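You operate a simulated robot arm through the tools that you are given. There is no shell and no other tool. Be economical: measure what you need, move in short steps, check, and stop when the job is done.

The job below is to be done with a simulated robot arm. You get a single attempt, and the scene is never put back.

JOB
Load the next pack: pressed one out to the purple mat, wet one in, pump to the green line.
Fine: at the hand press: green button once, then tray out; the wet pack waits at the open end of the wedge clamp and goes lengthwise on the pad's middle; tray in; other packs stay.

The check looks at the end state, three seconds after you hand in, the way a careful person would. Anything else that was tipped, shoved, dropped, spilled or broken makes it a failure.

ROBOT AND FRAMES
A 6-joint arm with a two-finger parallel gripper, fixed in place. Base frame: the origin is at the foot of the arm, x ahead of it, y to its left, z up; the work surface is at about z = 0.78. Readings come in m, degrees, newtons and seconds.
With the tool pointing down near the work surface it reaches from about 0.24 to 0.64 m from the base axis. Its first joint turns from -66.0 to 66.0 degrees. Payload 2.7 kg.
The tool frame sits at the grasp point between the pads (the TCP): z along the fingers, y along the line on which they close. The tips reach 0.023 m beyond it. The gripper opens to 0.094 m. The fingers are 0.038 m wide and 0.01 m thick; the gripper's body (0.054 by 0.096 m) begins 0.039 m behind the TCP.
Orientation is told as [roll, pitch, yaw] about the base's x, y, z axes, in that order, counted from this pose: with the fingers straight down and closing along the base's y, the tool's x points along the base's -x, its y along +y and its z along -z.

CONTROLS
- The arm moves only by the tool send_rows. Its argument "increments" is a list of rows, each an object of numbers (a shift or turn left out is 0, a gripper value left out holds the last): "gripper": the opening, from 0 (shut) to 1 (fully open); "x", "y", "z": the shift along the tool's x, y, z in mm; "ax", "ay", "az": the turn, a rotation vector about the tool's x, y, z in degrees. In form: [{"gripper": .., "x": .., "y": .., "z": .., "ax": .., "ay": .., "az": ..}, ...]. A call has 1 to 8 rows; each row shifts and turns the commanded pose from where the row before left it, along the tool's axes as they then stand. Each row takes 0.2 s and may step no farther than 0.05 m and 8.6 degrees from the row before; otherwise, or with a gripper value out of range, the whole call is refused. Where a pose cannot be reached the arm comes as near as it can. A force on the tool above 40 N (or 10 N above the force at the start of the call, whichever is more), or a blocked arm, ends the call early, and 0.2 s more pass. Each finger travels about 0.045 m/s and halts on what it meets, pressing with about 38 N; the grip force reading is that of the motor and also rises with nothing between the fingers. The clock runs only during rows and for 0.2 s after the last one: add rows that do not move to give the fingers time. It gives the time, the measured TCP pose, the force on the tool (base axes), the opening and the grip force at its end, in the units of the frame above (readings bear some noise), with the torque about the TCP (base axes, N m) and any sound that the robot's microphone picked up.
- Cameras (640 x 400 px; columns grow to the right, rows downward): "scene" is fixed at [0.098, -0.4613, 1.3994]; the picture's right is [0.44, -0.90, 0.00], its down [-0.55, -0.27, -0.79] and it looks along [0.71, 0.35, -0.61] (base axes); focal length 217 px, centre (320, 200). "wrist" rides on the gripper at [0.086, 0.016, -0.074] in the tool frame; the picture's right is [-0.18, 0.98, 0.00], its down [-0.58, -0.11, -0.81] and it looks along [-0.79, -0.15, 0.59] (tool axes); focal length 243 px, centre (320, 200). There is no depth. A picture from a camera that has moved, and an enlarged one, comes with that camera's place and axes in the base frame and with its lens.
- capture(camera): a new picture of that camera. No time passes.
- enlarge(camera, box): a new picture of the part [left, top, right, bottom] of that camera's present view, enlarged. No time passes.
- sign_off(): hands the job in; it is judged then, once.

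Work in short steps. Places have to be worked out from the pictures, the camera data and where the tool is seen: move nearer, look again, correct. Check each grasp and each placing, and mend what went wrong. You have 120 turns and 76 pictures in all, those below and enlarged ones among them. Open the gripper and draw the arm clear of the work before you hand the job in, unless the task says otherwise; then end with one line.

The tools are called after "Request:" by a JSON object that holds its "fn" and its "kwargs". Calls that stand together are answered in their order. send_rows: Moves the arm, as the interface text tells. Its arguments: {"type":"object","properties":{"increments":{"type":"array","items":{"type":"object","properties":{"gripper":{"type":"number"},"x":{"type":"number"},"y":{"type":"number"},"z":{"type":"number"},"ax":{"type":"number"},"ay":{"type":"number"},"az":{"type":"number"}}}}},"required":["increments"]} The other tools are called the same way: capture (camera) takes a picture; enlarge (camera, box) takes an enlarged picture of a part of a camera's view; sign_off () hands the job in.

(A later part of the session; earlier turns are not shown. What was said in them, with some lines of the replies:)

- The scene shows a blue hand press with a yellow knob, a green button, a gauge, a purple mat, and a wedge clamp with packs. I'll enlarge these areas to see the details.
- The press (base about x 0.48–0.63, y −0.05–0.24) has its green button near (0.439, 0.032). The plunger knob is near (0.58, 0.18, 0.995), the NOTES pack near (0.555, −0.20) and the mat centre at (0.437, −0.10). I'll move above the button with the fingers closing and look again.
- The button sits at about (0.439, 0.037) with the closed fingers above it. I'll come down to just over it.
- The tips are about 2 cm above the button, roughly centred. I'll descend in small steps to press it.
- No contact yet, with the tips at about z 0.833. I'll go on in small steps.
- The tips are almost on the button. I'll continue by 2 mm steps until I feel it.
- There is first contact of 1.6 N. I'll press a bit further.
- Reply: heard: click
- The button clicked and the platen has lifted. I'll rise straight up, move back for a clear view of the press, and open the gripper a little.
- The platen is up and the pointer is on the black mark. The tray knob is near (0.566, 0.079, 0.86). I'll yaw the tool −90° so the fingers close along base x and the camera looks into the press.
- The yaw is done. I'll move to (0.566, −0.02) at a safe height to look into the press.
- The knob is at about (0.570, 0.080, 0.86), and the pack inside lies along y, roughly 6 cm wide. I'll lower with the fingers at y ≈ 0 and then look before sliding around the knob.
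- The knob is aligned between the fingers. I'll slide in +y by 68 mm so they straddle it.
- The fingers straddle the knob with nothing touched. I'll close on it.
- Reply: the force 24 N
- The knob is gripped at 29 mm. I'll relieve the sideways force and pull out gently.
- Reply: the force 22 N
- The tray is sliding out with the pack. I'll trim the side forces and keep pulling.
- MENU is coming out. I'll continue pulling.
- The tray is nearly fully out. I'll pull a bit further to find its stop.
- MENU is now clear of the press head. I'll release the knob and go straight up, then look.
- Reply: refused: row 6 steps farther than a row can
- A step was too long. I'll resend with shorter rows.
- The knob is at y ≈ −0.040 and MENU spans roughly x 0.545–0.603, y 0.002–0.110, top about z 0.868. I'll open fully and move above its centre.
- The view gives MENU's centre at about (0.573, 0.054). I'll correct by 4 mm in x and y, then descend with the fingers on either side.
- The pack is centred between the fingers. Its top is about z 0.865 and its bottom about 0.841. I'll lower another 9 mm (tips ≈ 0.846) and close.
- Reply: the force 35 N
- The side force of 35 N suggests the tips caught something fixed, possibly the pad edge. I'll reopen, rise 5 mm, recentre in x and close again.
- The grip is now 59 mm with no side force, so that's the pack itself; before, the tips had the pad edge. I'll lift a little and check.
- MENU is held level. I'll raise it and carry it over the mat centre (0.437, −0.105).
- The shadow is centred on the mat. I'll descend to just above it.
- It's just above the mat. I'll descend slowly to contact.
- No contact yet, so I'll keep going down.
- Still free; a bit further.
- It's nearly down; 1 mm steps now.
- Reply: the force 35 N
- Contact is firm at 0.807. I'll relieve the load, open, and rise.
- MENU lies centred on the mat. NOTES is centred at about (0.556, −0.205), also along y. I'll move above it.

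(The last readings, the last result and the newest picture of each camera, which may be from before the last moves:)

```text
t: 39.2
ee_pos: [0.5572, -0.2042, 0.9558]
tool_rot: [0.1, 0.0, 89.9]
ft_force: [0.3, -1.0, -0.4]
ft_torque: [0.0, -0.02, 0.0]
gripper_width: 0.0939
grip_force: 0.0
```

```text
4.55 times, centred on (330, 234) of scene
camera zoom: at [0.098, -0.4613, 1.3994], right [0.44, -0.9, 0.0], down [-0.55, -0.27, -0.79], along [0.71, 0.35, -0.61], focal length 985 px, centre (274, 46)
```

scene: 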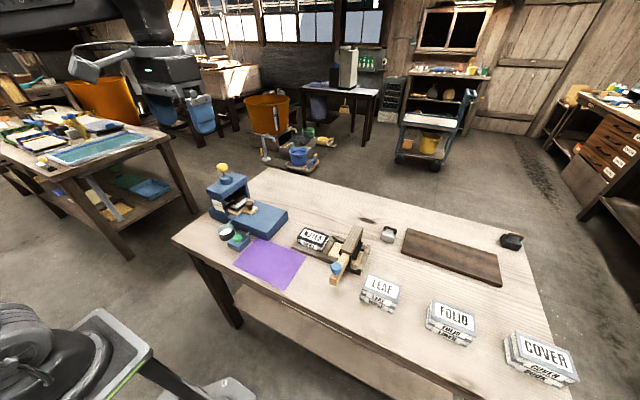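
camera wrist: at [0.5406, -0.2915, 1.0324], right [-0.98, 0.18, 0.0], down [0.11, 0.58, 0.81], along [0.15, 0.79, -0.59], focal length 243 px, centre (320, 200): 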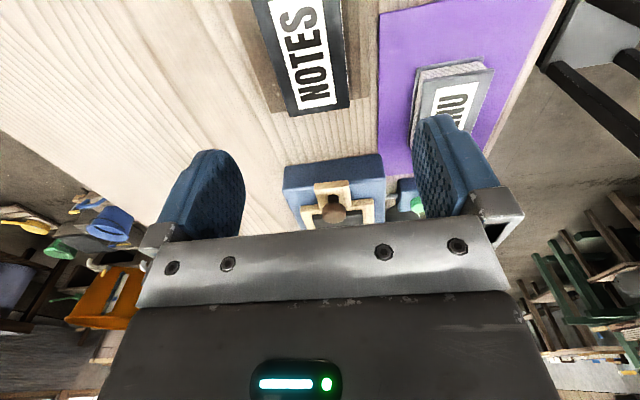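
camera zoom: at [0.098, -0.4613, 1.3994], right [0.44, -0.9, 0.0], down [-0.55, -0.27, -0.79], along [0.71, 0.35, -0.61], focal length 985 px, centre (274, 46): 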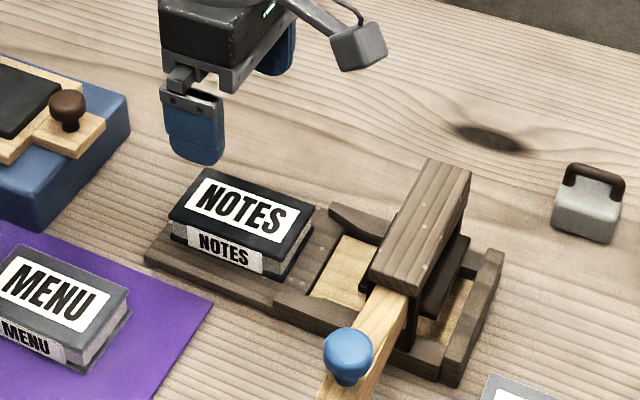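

From the wrist view, NOTES is centred at x ≈ 0.565, y ≈ −0.209 with yaw ≈ 0. I'll centre and descend partway, then look.

Request:
{"fn": "send_rows", "kwargs": {"increments": [{"x": 5, "y": -7}, {"z": 40}, {"z": 40}, {"z": 30}, {}]}}

Request:
{"fn": "capture", "kwargs": {"camera": "wrist"}}

Request:
{"fn": "enlarge", "kwargs": {"camera": "scene", "box": [260, 190, 400, 278]}}

```text
t: 40.4
ee_pos: [0.5622, -0.2079, 0.8464]
tool_rot: [0.0, 0.0, 90.0]
ft_force: [0.2, 0.2, -0.3]
ft_torque: [0.02, -0.04, -0.04]
gripper_width: 0.0939
grip_force: 0.0
```

```text
34 pictures are left
camera wrist: at [0.5455, -0.2949, 0.9228], right [-0.98, 0.18, 0.0], down [0.11, 0.58, 0.81], along [0.15, 0.79, -0.59], focal length 243 px, centre (320, 200)
```

wrist: 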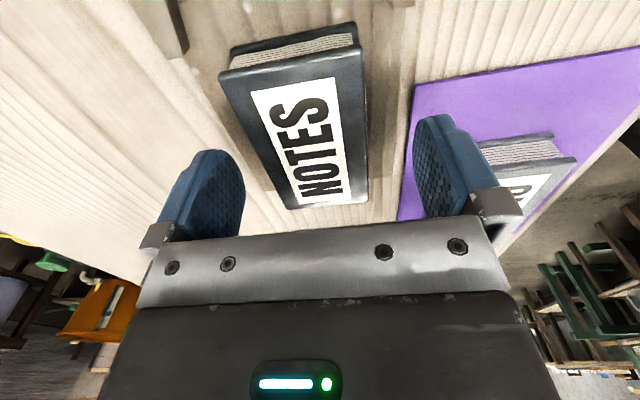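

```text
4.55 times, centred on (330, 234) of scene
camera zoom: at [0.098, -0.4613, 1.3994], right [0.44, -0.9, 0.0], down [-0.55, -0.27, -0.79], along [0.71, 0.35, -0.61], focal length 985 px, centre (274, 46)
```

zoom: 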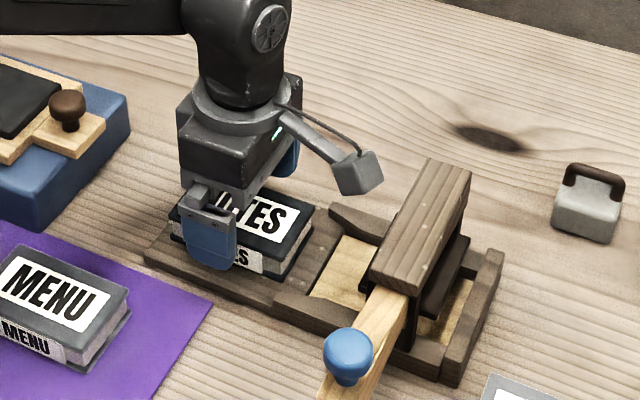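

NOTES is centred at (0.566, −0.204) with its top at about 0.826. I'll trim, lower to TCP ≈ 0.830 and close.

Request:
{"fn": "send_rows", "kwargs": {"increments": [{"x": -3, "y": -3}, {"z": 8}, {"z": 8}, {}]}}

Request:
{"fn": "send_rows", "kwargs": {"increments": [{"gripper": 0.4}, {}, {}, {}, {}]}}

```text
t: 41.4
ee_pos: [0.565, -0.2051, 0.8328]
tool_rot: [-0.1, 0.0, 90.0]
ft_force: [-0.5, 0.7, 0.9]
ft_torque: [0.0, 0.03, 0.01]
gripper_width: 0.0938
grip_force: 0.0
```

```text
t: 42.6
ee_pos: [0.564, -0.2049, 0.8323]
tool_rot: [0.0, -0.1, 90.0]
ft_force: [0.0, -0.2, 0.3]
ft_torque: [-0.03, -0.06, -0.02]
gripper_width: 0.0594
grip_force: 38.1
```

It's gripped at 59 mm with no side load. I'll lift a little and check.

Request:
{"fn": "send_rows", "kwargs": {"increments": [{"z": -10}, {"z": -20}, {"z": -30}, {}]}}

Request:
{"fn": "capture", "kwargs": {"camera": "wrist"}}

Request:
{"fn": "enlarge", "kwargs": {"camera": "scene", "box": [260, 190, 400, 278]}}

```text
t: 43.6
ee_pos: [0.565, -0.2042, 0.8909]
tool_rot: [0.0, 0.0, 90.0]
ft_force: [-0.4, -0.7, -1.3]
ft_torque: [0.03, 0.04, -0.02]
gripper_width: 0.0593
grip_force: 38.0
```

```text
32 pictures are left
camera wrist: at [0.5487, -0.2918, 0.9668], right [-0.98, 0.18, 0.0], down [0.11, 0.58, 0.81], along [0.15, 0.79, -0.59], focal length 243 px, centre (320, 200)
```

wrist: 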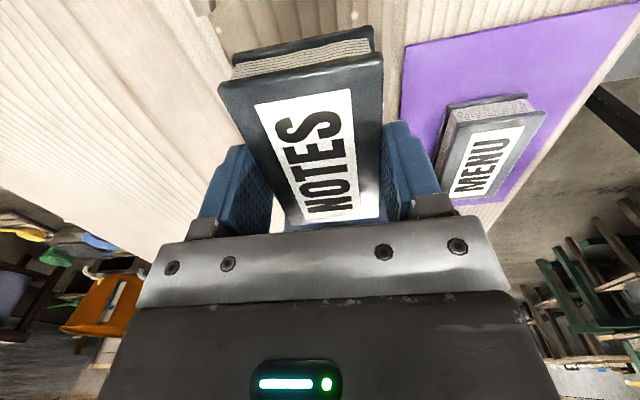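

```text
4.55 times, centred on (330, 234) of scene
camera zoom: at [0.0981, -0.4613, 1.3994], right [0.44, -0.9, 0.0], down [-0.55, -0.27, -0.79], along [0.71, 0.35, -0.61], focal length 985 px, centre (274, 46)
```

zoom: 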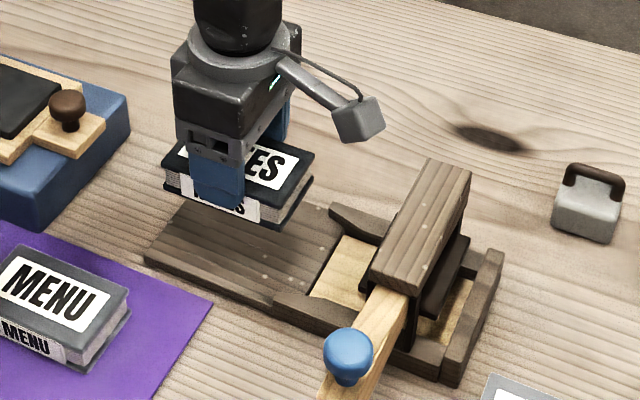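

NOTES is held level. Before placing it I'll measure the empty pad on the tray.

Request:
{"fn": "enlarge", "kwargs": {"camera": "scene", "box": [200, 160, 300, 222]}}

```text
6.40 times, centred on (250, 191) of scene
camera zoom: at [0.0981, -0.4613, 1.3994], right [0.44, -0.9, 0.0], down [-0.55, -0.27, -0.79], along [0.71, 0.35, -0.61], focal length 1387 px, centre (768, 258)
```

zoom: 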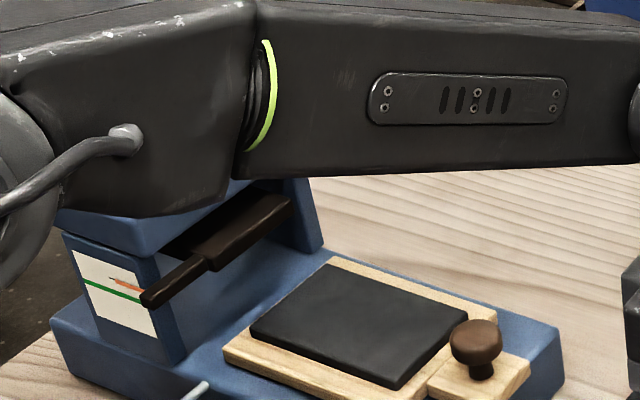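

The pad's centre is about (0.571, 0.052), with its top at about 0.848. I'll raise and carry NOTES above it.

Request:
{"fn": "send_rows", "kwargs": {"increments": [{"z": -40}, {"z": -20, "x": -30}, {"x": -45, "y": -2}, {"x": -45, "y": -2}, {"x": -45, "y": -1.5}, {"x": -45}, {"x": -44}, {}]}}

Request:
{"fn": "capture", "kwargs": {"camera": "wrist"}}

Request:
{"fn": "enlarge", "kwargs": {"camera": "scene", "box": [200, 150, 310, 219]}}

```text
t: 45.4
ee_pos: [0.5719, 0.0493, 0.9509]
tool_rot: [0.0, 0.0, 90.1]
ft_force: [-0.2, 0.7, -1.2]
ft_torque: [0.01, -0.02, -0.01]
gripper_width: 0.0593
grip_force: 37.5
```

```text
29 pictures are left
camera wrist: at [0.5557, -0.0375, 1.0266], right [-0.98, 0.18, 0.0], down [0.11, 0.58, 0.81], along [0.15, 0.79, -0.59], focal length 243 px, centre (320, 200)
```

wrist: 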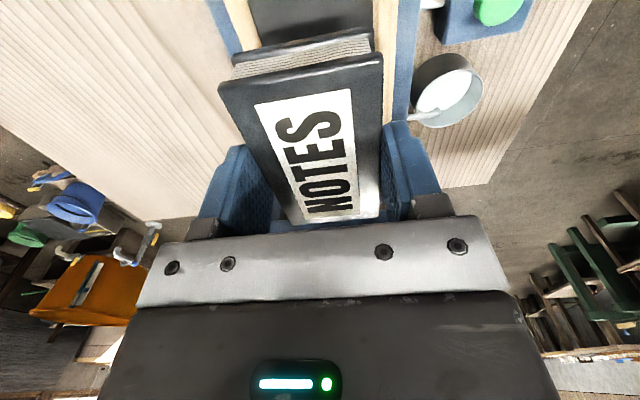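

```text
5.80 times, centred on (255, 184) of scene
camera zoom: at [0.0981, -0.4613, 1.3994], right [0.44, -0.9, 0.0], down [-0.55, -0.27, -0.79], along [0.71, 0.35, -0.61], focal length 1257 px, centre (697, 290)
```

zoom: 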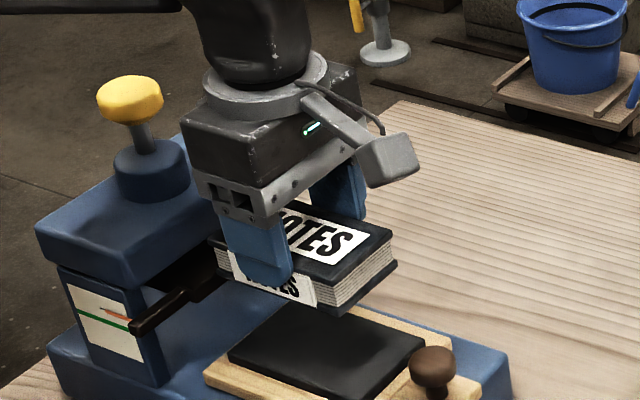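

NOTES is over the pad. I'll descend partway and check alignment.

Request:
{"fn": "send_rows", "kwargs": {"increments": [{"z": 20}, {"z": 20}, {"z": 8}, {}]}}

Request:
{"fn": "capture", "kwargs": {"camera": "wrist"}}

Request:
{"fn": "enlarge", "kwargs": {"camera": "scene", "box": [220, 170, 290, 220]}}

```text
t: 46.4
ee_pos: [0.5713, 0.0488, 0.9025]
tool_rot: [-0.1, 0.0, 90.0]
ft_force: [0.3, 0.0, -2.0]
ft_torque: [0.01, 0.01, -0.01]
gripper_width: 0.0593
grip_force: 38.6
```

```text
27 pictures are left
camera wrist: at [0.5552, -0.0384, 0.978], right [-0.98, 0.18, 0.0], down [0.11, 0.58, 0.81], along [0.15, 0.79, -0.59], focal length 243 px, centre (320, 200)
```

wrist: 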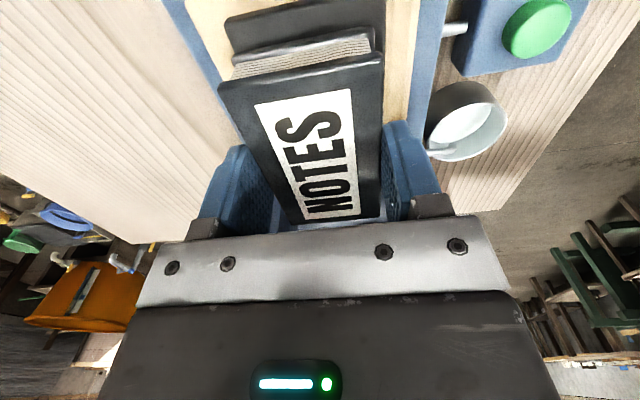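

```text
8.00 times, centred on (255, 195) of scene
camera zoom: at [0.0981, -0.4613, 1.3994], right [0.44, -0.9, 0.0], down [-0.55, -0.27, -0.79], along [0.71, 0.35, -0.61], focal length 1734 px, centre (840, 240)
```

zoom: 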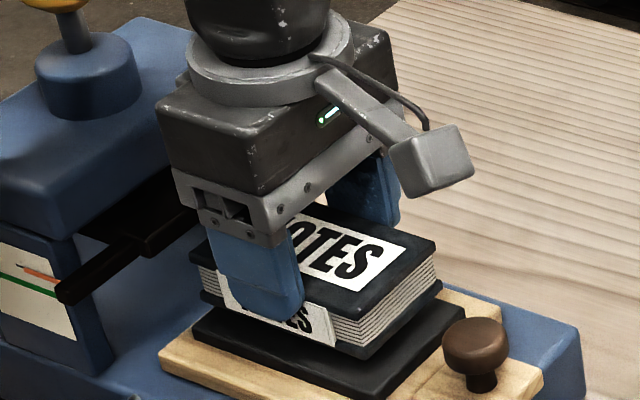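

Pack bottom edges line up with the pad within about 2 mm, and contact is expected near TCP 0.880. I'll lower gently.

Request:
{"fn": "send_rows", "kwargs": {"increments": [{"z": 8}, {"z": 6}, {"z": 3}, {}]}}

Request:
{"fn": "send_rows", "kwargs": {"increments": [{"z": 1.5}, {"z": 1.5}, {}]}}

```text
t: 47.4
ee_pos: [0.5721, 0.0478, 0.8866]
tool_rot: [-0.1, -0.1, 90.1]
ft_force: [-2.8, 1.0, 9.9]
ft_torque: [0.0, 0.3, 0.01]
gripper_width: 0.0593
grip_force: 38.6
```

```text
t: 48.2
ee_pos: [0.5721, 0.0482, 0.8829]
tool_rot: [-0.2, 0.1, 90.1]
ft_force: [-1.1, 2.8, 17.9]
ft_torque: [0.01, 0.34, 0.03]
gripper_width: 0.0593
grip_force: 38.4
```

Contact is made. I'll check that the pack sits flat before releasing.

Request:
{"fn": "enlarge", "kwargs": {"camera": "scene", "box": [220, 170, 290, 220]}}

```text
8.00 times, centred on (255, 195) of scene
camera zoom: at [0.0977, -0.4613, 1.3994], right [0.44, -0.9, 0.0], down [-0.55, -0.27, -0.79], along [0.71, 0.35, -0.61], focal length 1734 px, centre (840, 240)
```

zoom: 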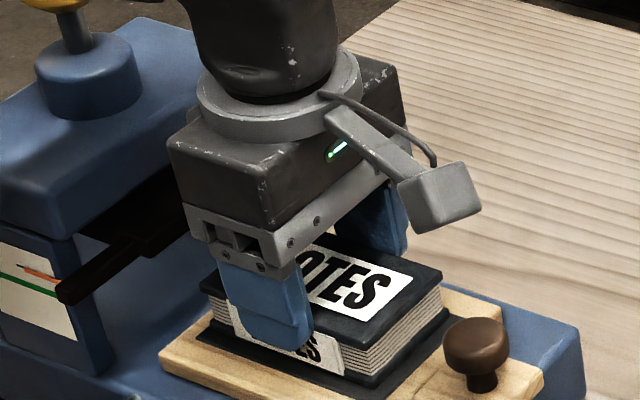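

It's flat on the pad. I'll ease off, open and rise.

Request:
{"fn": "send_rows", "kwargs": {"increments": [{"z": -1.5}, {"gripper": 0.95}, {}, {}, {"z": -25}, {"z": -40}, {"z": -30, "x": 30}, {}]}}

Request:
{"fn": "capture", "kwargs": {"camera": "wrist"}}

Request:
{"fn": "enlarge", "kwargs": {"camera": "scene", "box": [210, 160, 290, 220]}}

```text
t: 50.0
ee_pos: [0.5705, 0.0186, 0.9788]
tool_rot: [0.0, 0.1, 90.0]
ft_force: [-0.5, -0.3, -0.8]
ft_torque: [0.01, 0.03, 0.0]
gripper_width: 0.0892
grip_force: 0.0
```

```text
24 pictures are left
camera wrist: at [0.5544, -0.0689, 1.0546], right [-0.98, 0.18, 0.0], down [0.11, 0.58, 0.81], along [0.15, 0.79, -0.59], focal length 243 px, centre (320, 200)
```

wrist: 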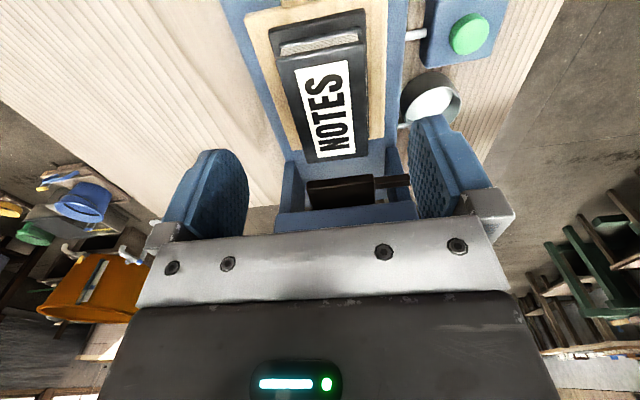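

```text
6.67 times, centred on (250, 190) of scene
camera zoom: at [0.098, -0.4613, 1.3994], right [0.44, -0.9, 0.0], down [-0.55, -0.27, -0.79], along [0.71, 0.35, -0.61], focal length 1445 px, centre (787, 267)
```

zoom: 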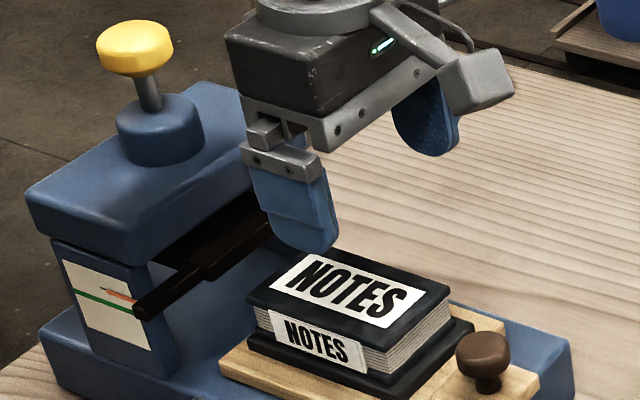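

NOTES is down on the pad. I'll enlarge to check its centring along and across the pad.

Request:
{"fn": "enlarge", "kwargs": {"camera": "wrist", "box": [230, 0, 410, 180]}}

Request:
{"fn": "enlarge", "kwargs": {"camera": "scene", "box": [240, 190, 285, 222]}}

```text
2.22 times, centred on (320, 90) of wrist
camera zoom: at [0.5544, -0.0689, 1.0546], right [-0.98, 0.18, 0.0], down [0.11, 0.58, 0.81], along [0.15, 0.79, -0.59], focal length 539 px, centre (320, 444)
```

zoom: 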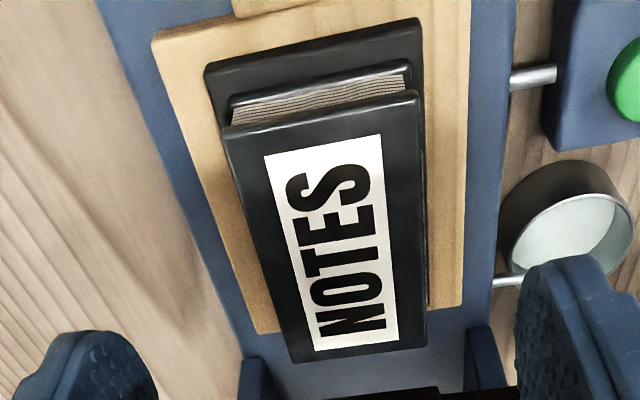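

```text
12.50 times, centred on (262, 206) of scene
camera zoom: at [0.098, -0.4613, 1.3994], right [0.44, -0.9, 0.0], down [-0.55, -0.27, -0.79], along [0.71, 0.35, -0.61], focal length 2710 px, centre (1039, 125)
```

zoom: 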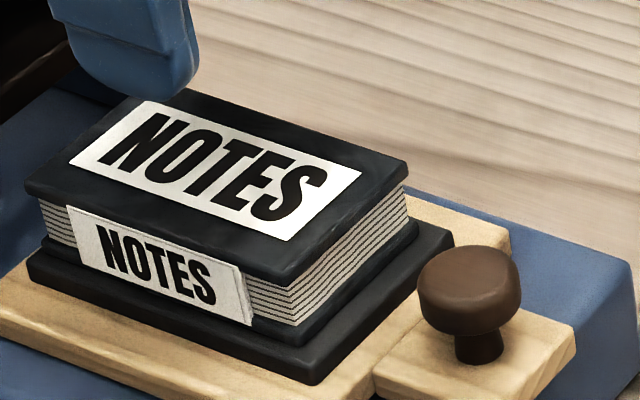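

NOTES sits straight but about 5 mm too far in (near margin about 11 mm, far about 1 mm). I'll regrip it, lift slightly and shift it 5 mm toward −y.

Request:
{"fn": "send_rows", "kwargs": {"increments": [{"gripper": 1, "x": -29}, {"z": 40}, {"z": 37}, {"z": 19}, {}, {"gripper": 0.4}, {}, {}]}}

Request:
{"fn": "send_rows", "kwargs": {"increments": [{}, {}]}}

```text
t: 51.8
ee_pos: [0.57, 0.0492, 0.8843]
tool_rot: [0.0, 0.0, 90.0]
ft_force: [-0.4, -0.6, 1.1]
ft_torque: [-0.02, 0.03, 0.0]
gripper_width: 0.0598
grip_force: 37.9
```

```text
t: 52.4
ee_pos: [0.571, 0.0472, 0.8851]
tool_rot: [0.0, 0.0, 89.9]
ft_force: [-1.1, -0.2, 0.3]
ft_torque: [0.01, 0.03, 0.02]
gripper_width: 0.0595
grip_force: 37.7
```

It's gripped cleanly. Lift 5 mm, shift −y 5 mm, lower to contact, then read the forces.

Request:
{"fn": "send_rows", "kwargs": {"increments": [{"z": -5}, {"x": 5.5}, {"z": 3}, {"z": 2}, {"z": 0.5}, {}]}}

```text
t: 53.8
ee_pos: [0.5722, 0.0422, 0.8848]
tool_rot: [0.0, 0.0, 90.0]
ft_force: [-1.5, 0.5, 2.3]
ft_torque: [0.02, 0.15, 0.02]
gripper_width: 0.0596
grip_force: 37.5
```

Light contact with the pad. I'll open, rise and recheck the placement.

Request:
{"fn": "send_rows", "kwargs": {"increments": [{"gripper": 0.95}, {}, {}, {"z": -25}, {"z": -40}, {"z": -30, "x": 30}, {}]}}

Request:
{"fn": "enlarge", "kwargs": {"camera": "wrist", "box": [230, 0, 410, 180]}}

Request:
{"fn": "enlarge", "kwargs": {"camera": "scene", "box": [240, 190, 285, 222]}}

```text
t: 55.4
ee_pos: [0.5711, 0.0119, 0.9784]
tool_rot: [0.1, 0.0, 90.0]
ft_force: [0.2, 0.0, -0.3]
ft_torque: [0.01, 0.01, 0.02]
gripper_width: 0.0891
grip_force: 0.0
```

```text
2.22 times, centred on (320, 90) of wrist
camera zoom: at [0.5547, -0.0748, 1.0545], right [-0.98, 0.18, 0.0], down [0.11, 0.58, 0.81], along [0.15, 0.79, -0.59], focal length 539 px, centre (320, 444)
```

zoom: 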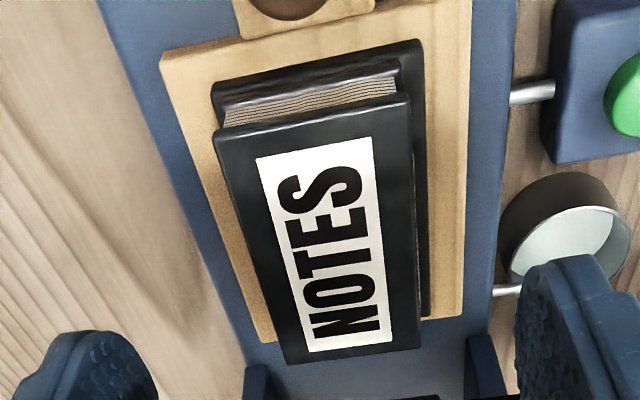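

```text
12.50 times, centred on (262, 206) of scene
camera zoom: at [0.098, -0.4613, 1.3994], right [0.44, -0.9, 0.0], down [-0.55, -0.27, -0.79], along [0.71, 0.35, -0.61], focal length 2710 px, centre (1039, 125)
```

zoom: 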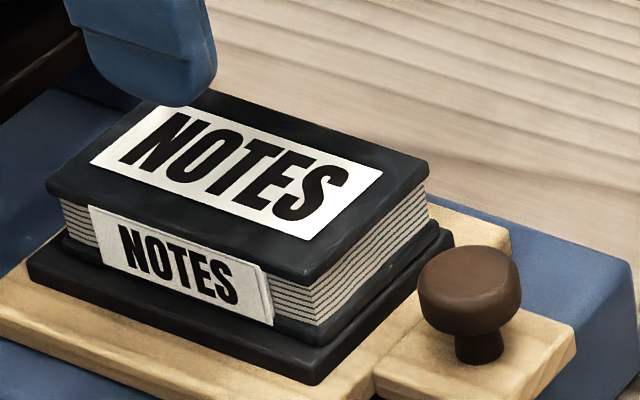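

Lengthwise it's good now (7 mm near margin), but it sits about 3 mm too far in +x. One more small regrip to shift it −3 mm in x.

Request:
{"fn": "send_rows", "kwargs": {"increments": [{"gripper": 1, "x": -30}, {"z": 40}, {"z": 37}, {"z": 18}, {"gripper": 0.4}, {}, {}, {}]}}

Request:
{"fn": "send_rows", "kwargs": {"increments": [{"z": -5}, {"y": 3}, {"z": 3}, {"z": 2}, {"z": 0.5}, {}]}}

```text
t: 57.2
ee_pos: [0.5707, 0.0405, 0.8817]
tool_rot: [0.0, -0.1, 90.0]
ft_force: [0.2, -0.8, -0.2]
ft_torque: [-0.02, -0.01, -0.02]
gripper_width: 0.0595
grip_force: 38.2
```

```text
t: 58.6
ee_pos: [0.569, 0.0424, 0.8813]
tool_rot: [0.0, 0.0, 89.9]
ft_force: [1.0, 0.6, -0.8]
ft_torque: [-0.02, 0.02, 0.05]
gripper_width: 0.0595
grip_force: 38.0
```

Force is near zero, so I'll lower by another 1 mm to be sure of contact, then open and rise.

Request:
{"fn": "send_rows", "kwargs": {"increments": [{"z": 1}, {"gripper": 0.95}, {}, {}, {"z": -25}, {"z": -40}, {"z": -30, "x": 30}, {}]}}

Request:
{"fn": "enlarge", "kwargs": {"camera": "wrist", "box": [230, 0, 410, 180]}}

Request:
{"fn": "enlarge", "kwargs": {"camera": "scene", "box": [240, 190, 285, 222]}}

```text
t: 60.4
ee_pos: [0.5685, 0.0117, 0.9749]
tool_rot: [0.0, 0.0, 90.0]
ft_force: [-0.3, 0.1, -0.4]
ft_torque: [-0.01, -0.01, 0.02]
gripper_width: 0.0892
grip_force: 0.1
```

```text
2.22 times, centred on (320, 90) of wrist
camera zoom: at [0.5507, -0.0755, 1.0511], right [-0.98, 0.18, 0.0], down [0.11, 0.58, 0.81], along [0.15, 0.79, -0.59], focal length 539 px, centre (320, 444)
```

zoom: 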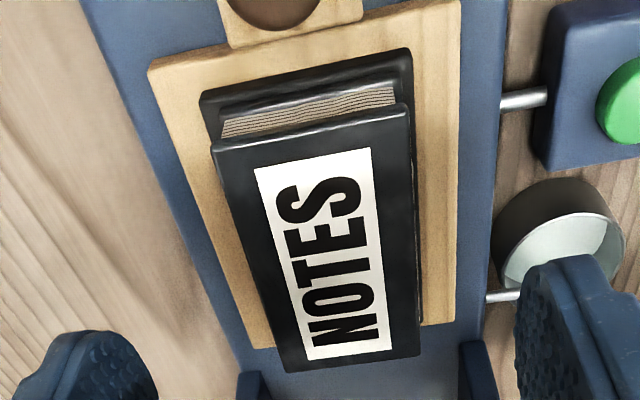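

```text
12.50 times, centred on (262, 206) of scene
camera zoom: at [0.098, -0.4613, 1.3994], right [0.44, -0.9, 0.0], down [-0.55, -0.27, -0.79], along [0.71, 0.35, -0.61], focal length 2710 px, centre (1039, 125)
```

zoom: 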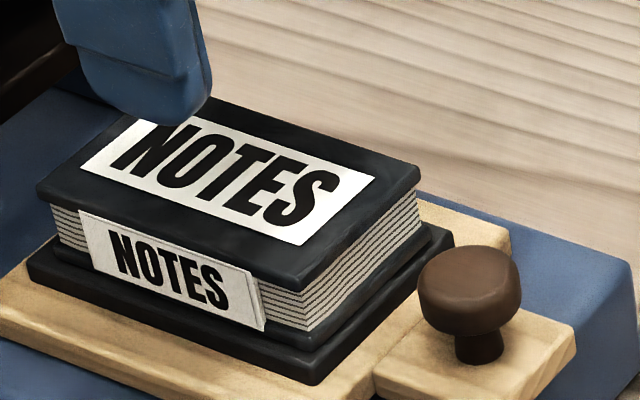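

NOTES is now centred lengthwise on the pad. Next I'll regrip the tray knob at (0.570, −0.053).

Request:
{"fn": "send_rows", "kwargs": {"increments": [{"gripper": 0.65, "x": 35}, {"x": 30, "y": -1.5}, {}, {"z": 40}, {"z": 35}, {"z": 20}, {"z": 13}, {}]}}

Request:
{"fn": "enlarge", "kwargs": {"camera": "scene", "box": [200, 150, 310, 219]}}

```text
t: 62.2
ee_pos: [0.5688, -0.0522, 0.8684]
tool_rot: [0.0, 0.0, 90.0]
ft_force: [0.7, 0.2, 0.3]
ft_torque: [0.02, -0.01, 0.02]
gripper_width: 0.0612
grip_force: 0.1
```

```text
5.80 times, centred on (255, 184) of scene
camera zoom: at [0.098, -0.4613, 1.3994], right [0.44, -0.9, 0.0], down [-0.55, -0.27, -0.79], along [0.71, 0.35, -0.61], focal length 1257 px, centre (697, 290)
```

zoom: 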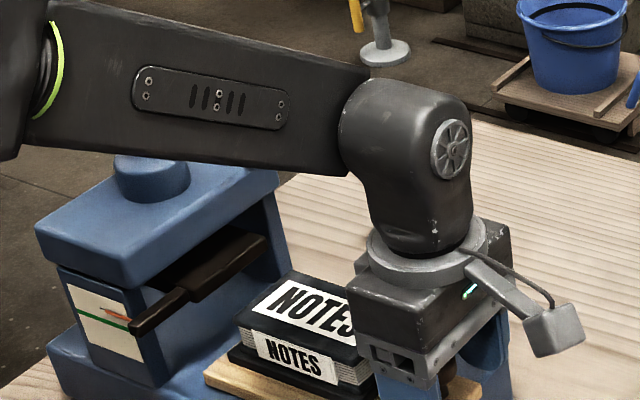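

The fingers straddle the knob. I'll close and start pushing slowly.

Request:
{"fn": "send_rows", "kwargs": {"increments": [{"gripper": 0}, {}, {}, {}]}}

Request:
{"fn": "send_rows", "kwargs": {"increments": [{"x": -10}, {"x": -10}, {"x": -10}, {}]}}

Request:
{"fn": "enlarge", "kwargs": {"camera": "scene", "box": [200, 150, 310, 219]}}

```text
t: 63.2
ee_pos: [0.57, -0.0517, 0.8679]
tool_rot: [-0.1, 0.0, 90.0]
ft_force: [7.4, -0.7, -4.3]
ft_torque: [0.0, -0.09, -0.13]
gripper_width: 0.0296
grip_force: 44.5
```

```text
t: 64.2
ee_pos: [0.57, -0.0215, 0.8681]
tool_rot: [0.0, 0.0, 90.0]
ft_force: [9.9, 0.8, -9.9]
ft_torque: [-0.3, -0.13, -0.17]
gripper_width: 0.0293
grip_force: 45.0
```

```text
5.80 times, centred on (255, 184) of scene
camera zoom: at [0.0985, -0.4613, 1.3994], right [0.44, -0.9, 0.0], down [-0.55, -0.27, -0.79], along [0.71, 0.35, -0.61], focal length 1257 px, centre (697, 290)
```

zoom: 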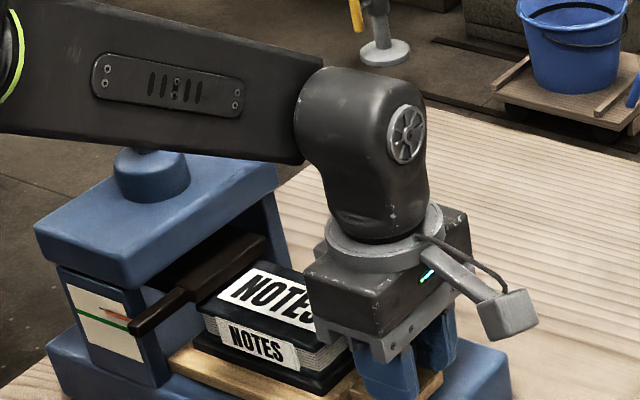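

The pack is sliding in under the platen freely. I'll trim the side force and push on.

Request:
{"fn": "send_rows", "kwargs": {"increments": [{"y": -0.8, "z": 0.6}, {"x": -10}, {"x": -10}, {"x": -10}, {"x": -10}, {}]}}

Request:
{"fn": "enlarge", "kwargs": {"camera": "scene", "box": [200, 150, 310, 219]}}

```text
t: 65.6
ee_pos: [0.5708, 0.0173, 0.8693]
tool_rot: [0.1, 0.0, 90.0]
ft_force: [-9.2, 0.1, 7.8]
ft_torque: [0.04, 0.06, 0.1]
gripper_width: 0.0291
grip_force: 44.7
```

```text
5.80 times, centred on (255, 184) of scene
camera zoom: at [0.0977, -0.4613, 1.3994], right [0.44, -0.9, 0.0], down [-0.55, -0.27, -0.79], along [0.71, 0.35, -0.61], focal length 1257 px, centre (697, 290)
```

zoom: 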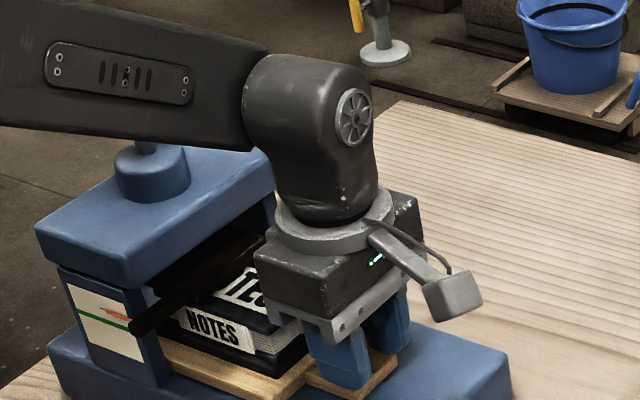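

The pack is passing under the platen. I'll continue to just short of the seated position (y ≈ 0.0675).

Request:
{"fn": "send_rows", "kwargs": {"increments": [{"y": 0.5}, {"x": -12}, {"x": -12}, {"x": -12}, {"x": -8}, {}]}}

```text
t: 67.0
ee_pos: [0.57, 0.0608, 0.8683]
tool_rot: [-0.1, 0.0, 90.0]
ft_force: [-14.1, 0.1, 10.7]
ft_torque: [-0.09, 0.08, 0.14]
gripper_width: 0.0294
grip_force: 44.9
```

Now small steps to feel the stop.

Request:
{"fn": "send_rows", "kwargs": {"increments": [{"x": -3}, {"x": -3}, {"x": -2}, {}]}}

Request:
{"fn": "enlarge", "kwargs": {"camera": "scene", "box": [200, 150, 310, 219]}}

```text
t: 68.0
ee_pos: [0.5704, 0.0688, 0.868]
tool_rot: [0.0, 0.2, 89.9]
ft_force: [-8.1, -10.2, 3.6]
ft_torque: [0.69, -0.03, 0.13]
gripper_width: 0.0292
grip_force: 44.9
```

```text
5.80 times, centred on (255, 184) of scene
camera zoom: at [0.0978, -0.4616, 1.3993], right [0.44, -0.9, 0.0], down [-0.55, -0.27, -0.79], along [0.71, 0.35, -0.61], focal length 1257 px, centre (697, 290)
```

zoom: 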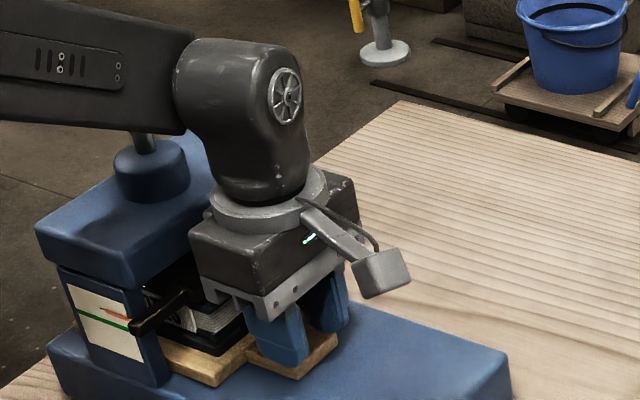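

A −10 N reaction in y means the tray is against its stop. I'll release, back off in −y and rise.

Request:
{"fn": "send_rows", "kwargs": {"increments": [{"gripper": 0.6}, {}, {}, {"x": 35}, {"x": 35}, {"z": -45}, {"z": -45}, {"z": -45}]}}

Request:
{"fn": "enlarge", "kwargs": {"camera": "scene", "box": [190, 150, 300, 219]}}

Request:
{"fn": "capture", "kwargs": {"camera": "wrist"}}

```text
t: 69.8
ee_pos: [0.5707, -0.0013, 1.0028]
tool_rot: [0.0, 0.0, 90.0]
ft_force: [0.2, -1.2, -0.2]
ft_torque: [-0.01, -0.02, -0.01]
gripper_width: 0.0563
grip_force: 0.1
```

```text
5.80 times, centred on (245, 184) of scene
camera zoom: at [0.098, -0.4613, 1.3994], right [0.44, -0.9, 0.0], down [-0.55, -0.27, -0.79], along [0.71, 0.35, -0.61], focal length 1257 px, centre (755, 290)
```

zoom: 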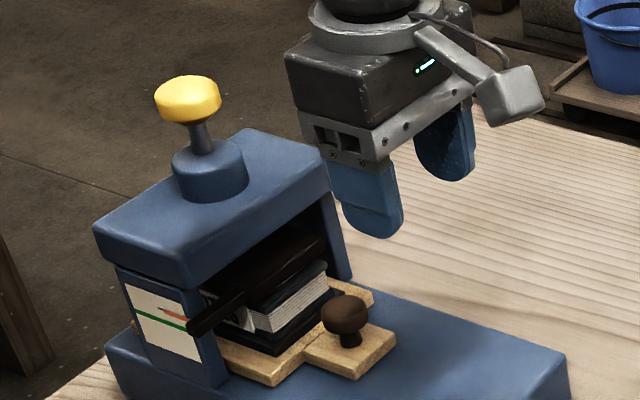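

```text
11 pictures are left
camera wrist: at [0.5544, -0.0887, 1.0791], right [-0.98, 0.18, 0.0], down [0.11, 0.58, 0.81], along [0.15, 0.79, -0.59], focal length 243 px, centre (320, 200)
```

wrist: 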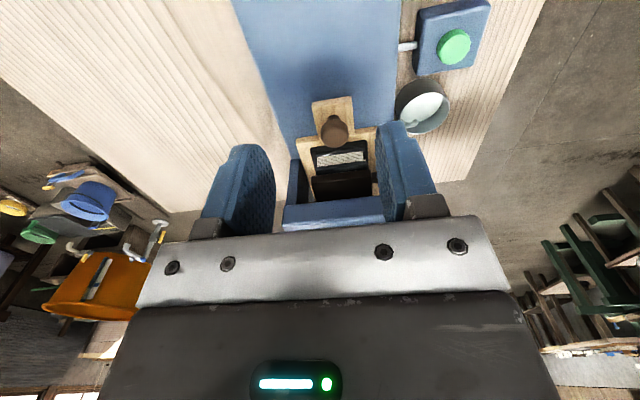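

The tray is in with NOTES under the raised platen. The plunger knob is near (0.572, 0.177) with its top at about z 1.005. I'll close the fingers, rise, and move over it.

Request:
{"fn": "send_rows", "kwargs": {"increments": [{"gripper": 0, "z": -40}, {"z": -40}, {"x": -45}, {"x": -45}, {"x": -45}, {"x": -43, "y": -1.5}, {}]}}

Request:
{"fn": "enlarge", "kwargs": {"camera": "scene", "box": [180, 130, 290, 199]}}

```text
t: 71.4
ee_pos: [0.5699, 0.1787, 1.0823]
tool_rot: [0.0, 0.1, 89.9]
ft_force: [1.6, 0.5, -0.1]
ft_torque: [-0.02, -0.01, 0.01]
gripper_width: 0.0002
grip_force: 38.0
```

```text
5.80 times, centred on (235, 164) of scene
camera zoom: at [0.0981, -0.4613, 1.3994], right [0.44, -0.9, 0.0], down [-0.55, -0.27, -0.79], along [0.71, 0.35, -0.61], focal length 1257 px, centre (813, 406)
```

zoom: 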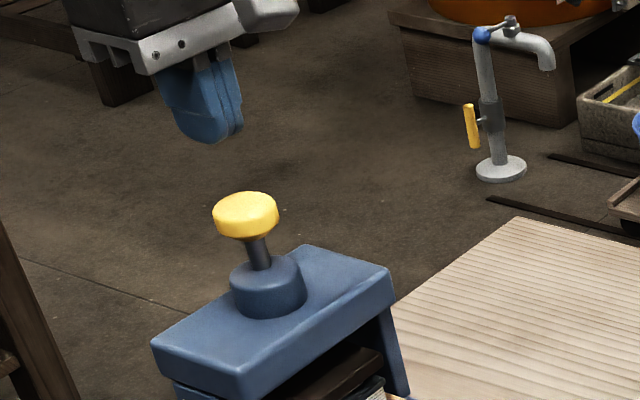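

The tips project correctly, and the knob sits at about (0.573, 0.174), top about 1.005. I'll trim and come down to just above it.

Request:
{"fn": "send_rows", "kwargs": {"increments": [{"x": 4, "y": -2}, {"z": 25}, {"z": 15}, {}]}}

Request:
{"fn": "enlarge", "kwargs": {"camera": "scene", "box": [180, 140, 270, 210]}}

```text
t: 72.4
ee_pos: [0.5737, 0.1729, 1.0436]
tool_rot: [0.0, 0.1, 89.9]
ft_force: [0.5, -1.0, -0.7]
ft_torque: [-0.03, -0.02, 0.02]
gripper_width: 0.0
grip_force: 37.9
```

```text
5.71 times, centred on (225, 175) of scene
camera zoom: at [0.098, -0.4613, 1.3994], right [0.44, -0.9, 0.0], down [-0.55, -0.27, -0.79], along [0.71, 0.35, -0.61], focal length 1239 px, centre (863, 343)
```

zoom: 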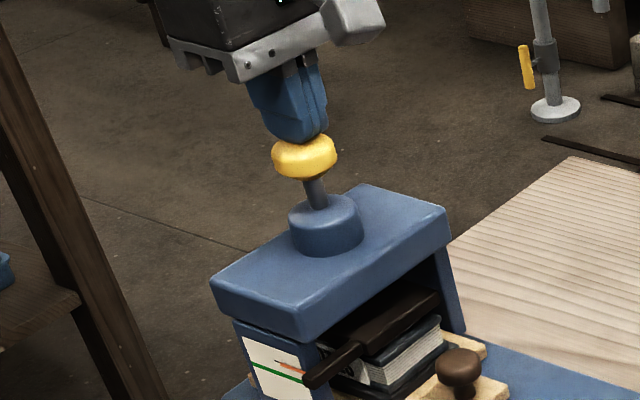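

The tips are directly above the knob. I'll press down in small steps to learn the stroke.

Request:
{"fn": "send_rows", "kwargs": {"increments": [{"z": 5}, {"z": 4}, {"z": 4}, {}]}}

```text
t: 73.4
ee_pos: [0.5738, 0.174, 1.0293]
tool_rot: [-0.1, -0.1, 90.0]
ft_force: [1.2, -1.0, 3.6]
ft_torque: [-0.05, 0.05, 0.02]
gripper_width: 0.0
grip_force: 38.0
```

Contact at TCP ≈ 1.029. I'll continue down a few mm.

Request:
{"fn": "send_rows", "kwargs": {"increments": [{"z": 4}, {"z": 4}, {}]}}

Request:
{"fn": "send_rows", "kwargs": {"increments": [{"z": 4}, {"z": 4}, {}]}}

```text
t: 74.2
ee_pos: [0.5727, 0.1738, 1.0224]
tool_rot: [0.0, -0.1, 90.1]
ft_force: [2.0, 0.6, 5.2]
ft_torque: [-0.02, -0.07, 0.03]
gripper_width: 0.0
grip_force: 37.9
```

```text
t: 75.0
ee_pos: [0.5722, 0.1734, 1.0179]
tool_rot: [-0.5, -0.1, 90.0]
ft_force: [-15.5, -1.4, 36.2]
ft_torque: [-0.33, 0.39, -0.09]
gripper_width: 0.0
grip_force: 37.9
```

The stroke bottoms at about 1.018 (36 N). I'll release the knob and look at the gauge.

Request:
{"fn": "send_rows", "kwargs": {"increments": [{"z": -10}, {"z": -10}, {}]}}

Request:
{"fn": "enlarge", "kwargs": {"camera": "scene", "box": [195, 165, 275, 215]}}

```text
t: 75.8
ee_pos: [0.5722, 0.1733, 1.0336]
tool_rot: [0.0, 0.0, 90.0]
ft_force: [0.7, 0.3, 3.5]
ft_torque: [0.01, 0.01, -0.06]
gripper_width: 0.0
grip_force: 38.0
```

```text
8.00 times, centred on (235, 190) of scene
camera zoom: at [0.098, -0.4613, 1.3994], right [0.44, -0.9, 0.0], down [-0.55, -0.27, -0.79], along [0.71, 0.35, -0.61], focal length 1734 px, centre (1000, 280)
```

zoom: 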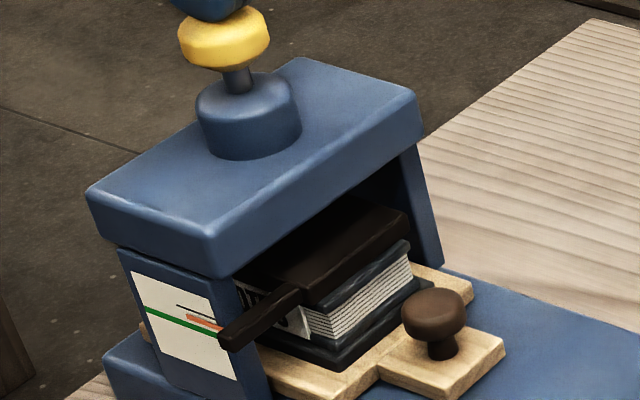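

The platen stepped down. I'll lift fully off the knob and look closely at the gauge.

Request:
{"fn": "send_rows", "kwargs": {"increments": [{"z": -8}, {}]}}

Request:
{"fn": "enlarge", "kwargs": {"camera": "scene", "box": [207, 195, 231, 215]}}

```text
t: 76.4
ee_pos: [0.5729, 0.1736, 1.0408]
tool_rot: [0.0, 0.0, 90.0]
ft_force: [-0.8, -1.2, 0.7]
ft_torque: [-0.04, -0.01, 0.02]
gripper_width: 0.0
grip_force: 37.6
```

```text
16.00 times, centred on (219, 205) of scene
camera zoom: at [0.098, -0.4613, 1.3994], right [0.44, -0.9, 0.0], down [-0.55, -0.27, -0.79], along [0.71, 0.35, -0.61], focal length 3468 px, centre (1936, 120)
```

zoom: 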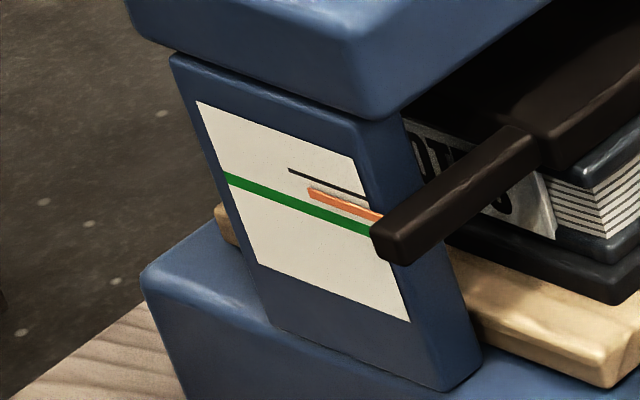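

The first stroke closed about half the distance to the green line (17 px left of about 36). I'll make one more stroke the same way.

Request:
{"fn": "send_rows", "kwargs": {"increments": [{"z": 8}, {"z": 5}, {"z": 4}, {"z": 4}, {}]}}

Request:
{"fn": "send_rows", "kwargs": {"increments": [{"z": 3}, {}]}}

```text
t: 77.6
ee_pos: [0.5739, 0.1737, 1.02]
tool_rot: [-0.1, 0.0, 89.9]
ft_force: [1.4, -2.4, 4.6]
ft_torque: [-0.05, 0.0, 0.03]
gripper_width: 0.0
grip_force: 37.8
```

```text
t: 78.2
ee_pos: [0.5735, 0.1744, 1.0202]
tool_rot: [-0.3, -0.1, 90.0]
ft_force: [1.1, -1.8, 17.0]
ft_torque: [-0.22, 0.01, -0.06]
gripper_width: 0.0001
grip_force: 37.7
```

Bottoming again (17 N). I'll lift off and read the gauge.

Request:
{"fn": "send_rows", "kwargs": {"increments": [{"z": -10}, {"z": -14}, {}]}}

Request:
{"fn": "enlarge", "kwargs": {"camera": "scene", "box": [207, 195, 231, 215]}}

```text
t: 79.0
ee_pos: [0.5736, 0.174, 1.0426]
tool_rot: [0.2, 0.0, 90.1]
ft_force: [-1.1, 0.6, 1.7]
ft_torque: [0.03, 0.0, 0.01]
gripper_width: 0.0003
grip_force: 38.1
```

```text
16.00 times, centred on (219, 205) of scene
camera zoom: at [0.098, -0.4613, 1.3994], right [0.44, -0.9, 0.0], down [-0.55, -0.27, -0.79], along [0.71, 0.35, -0.61], focal length 3468 px, centre (1936, 120)
```

zoom: 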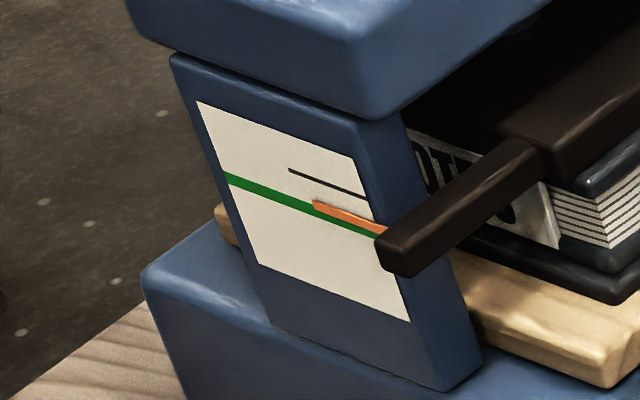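

The pointer is now just above the green line, about 5 px short against 13 px for the last stroke. I'll make a short partial stroke of about 5 mm and check.

Request:
{"fn": "send_rows", "kwargs": {"increments": [{"z": 8}, {"z": 4}, {"z": 3}, {}]}}

Request:
{"fn": "enlarge", "kwargs": {"camera": "scene", "box": [207, 195, 231, 215]}}

```text
t: 80.0
ee_pos: [0.5736, 0.1736, 1.027]
tool_rot: [0.1, 0.0, 90.0]
ft_force: [-0.5, 1.0, 3.9]
ft_torque: [0.02, 0.01, -0.04]
gripper_width: 0.0
grip_force: 37.8
```

```text
16.00 times, centred on (219, 205) of scene
camera zoom: at [0.0979, -0.4613, 1.3994], right [0.44, -0.9, 0.0], down [-0.55, -0.27, -0.79], along [0.71, 0.35, -0.61], focal length 3468 px, centre (1936, 120)
```

zoom: 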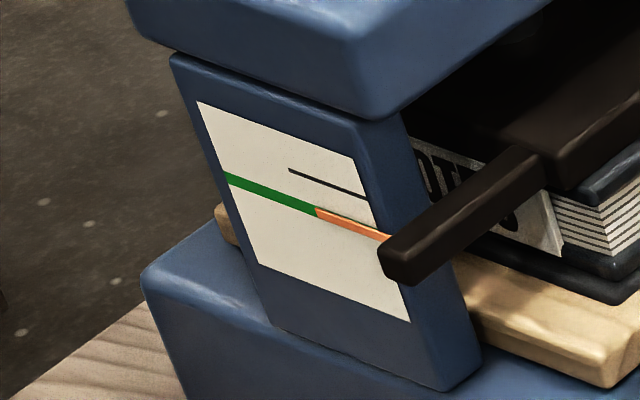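

The pointer now lies right on the green line. I'll lift straight off the knob and draw the arm away, then do a last check.

Request:
{"fn": "send_rows", "kwargs": {"increments": [{"z": -10}, {"z": -30}, {"z": -45}, {"x": 45}, {"x": 45}, {"x": 45}, {"x": 45, "gripper": 0.8}, {"x": 40}]}}

Request:
{"fn": "enlarge", "kwargs": {"camera": "scene", "box": [207, 195, 231, 215]}}

Request:
{"fn": "capture", "kwargs": {"camera": "scene"}}

```text
t: 81.8
ee_pos: [0.5731, -0.0459, 1.1124]
tool_rot: [-0.1, 0.0, 90.1]
ft_force: [0.4, -0.4, -0.7]
ft_torque: [0.03, 0.01, -0.03]
gripper_width: 0.0508
grip_force: 0.0
```

```text
16.00 times, centred on (219, 205) of scene
camera zoom: at [0.0981, -0.4613, 1.3994], right [0.44, -0.9, 0.0], down [-0.55, -0.27, -0.79], along [0.71, 0.35, -0.61], focal length 3468 px, centre (1936, 120)
```

zoom: 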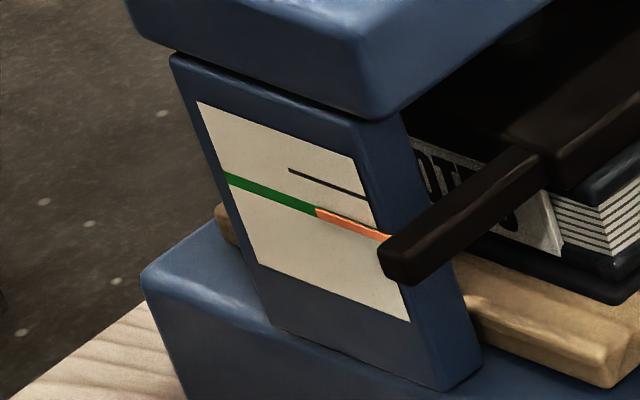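

```text
3 pictures are left
```

scene: 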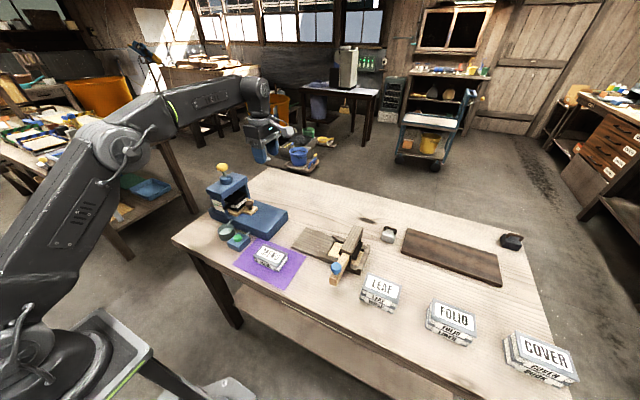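

The pointer holds on the green line, MENU is on the mat, and the other packs are where they were. I'll open the gripper fully and rise a bit before handing in.

Request:
{"fn": "send_rows", "kwargs": {"increments": [{"gripper": 1, "z": -40}, {"y": 40}, {"y": 40}, {}, {}]}}

```text
t: 83.0
ee_pos: [0.4943, -0.0451, 1.1531]
tool_rot: [0.0, -0.1, 90.0]
ft_force: [-0.5, 0.9, -0.1]
ft_torque: [0.01, -0.01, -0.02]
gripper_width: 0.0941
grip_force: 0.2
```

The gripper is open and the arm is clear, so I'm handing in.

Request:
{"fn": "sign_off", "kwargs": {}}

```text
The job is handed in.
```

I handed the job in: MENU (the pressed pack) is on the purple mat, NOTES (the wet pack) lies lengthwise on the middle of the pad with the tray in, and the press is pumped to the green line.
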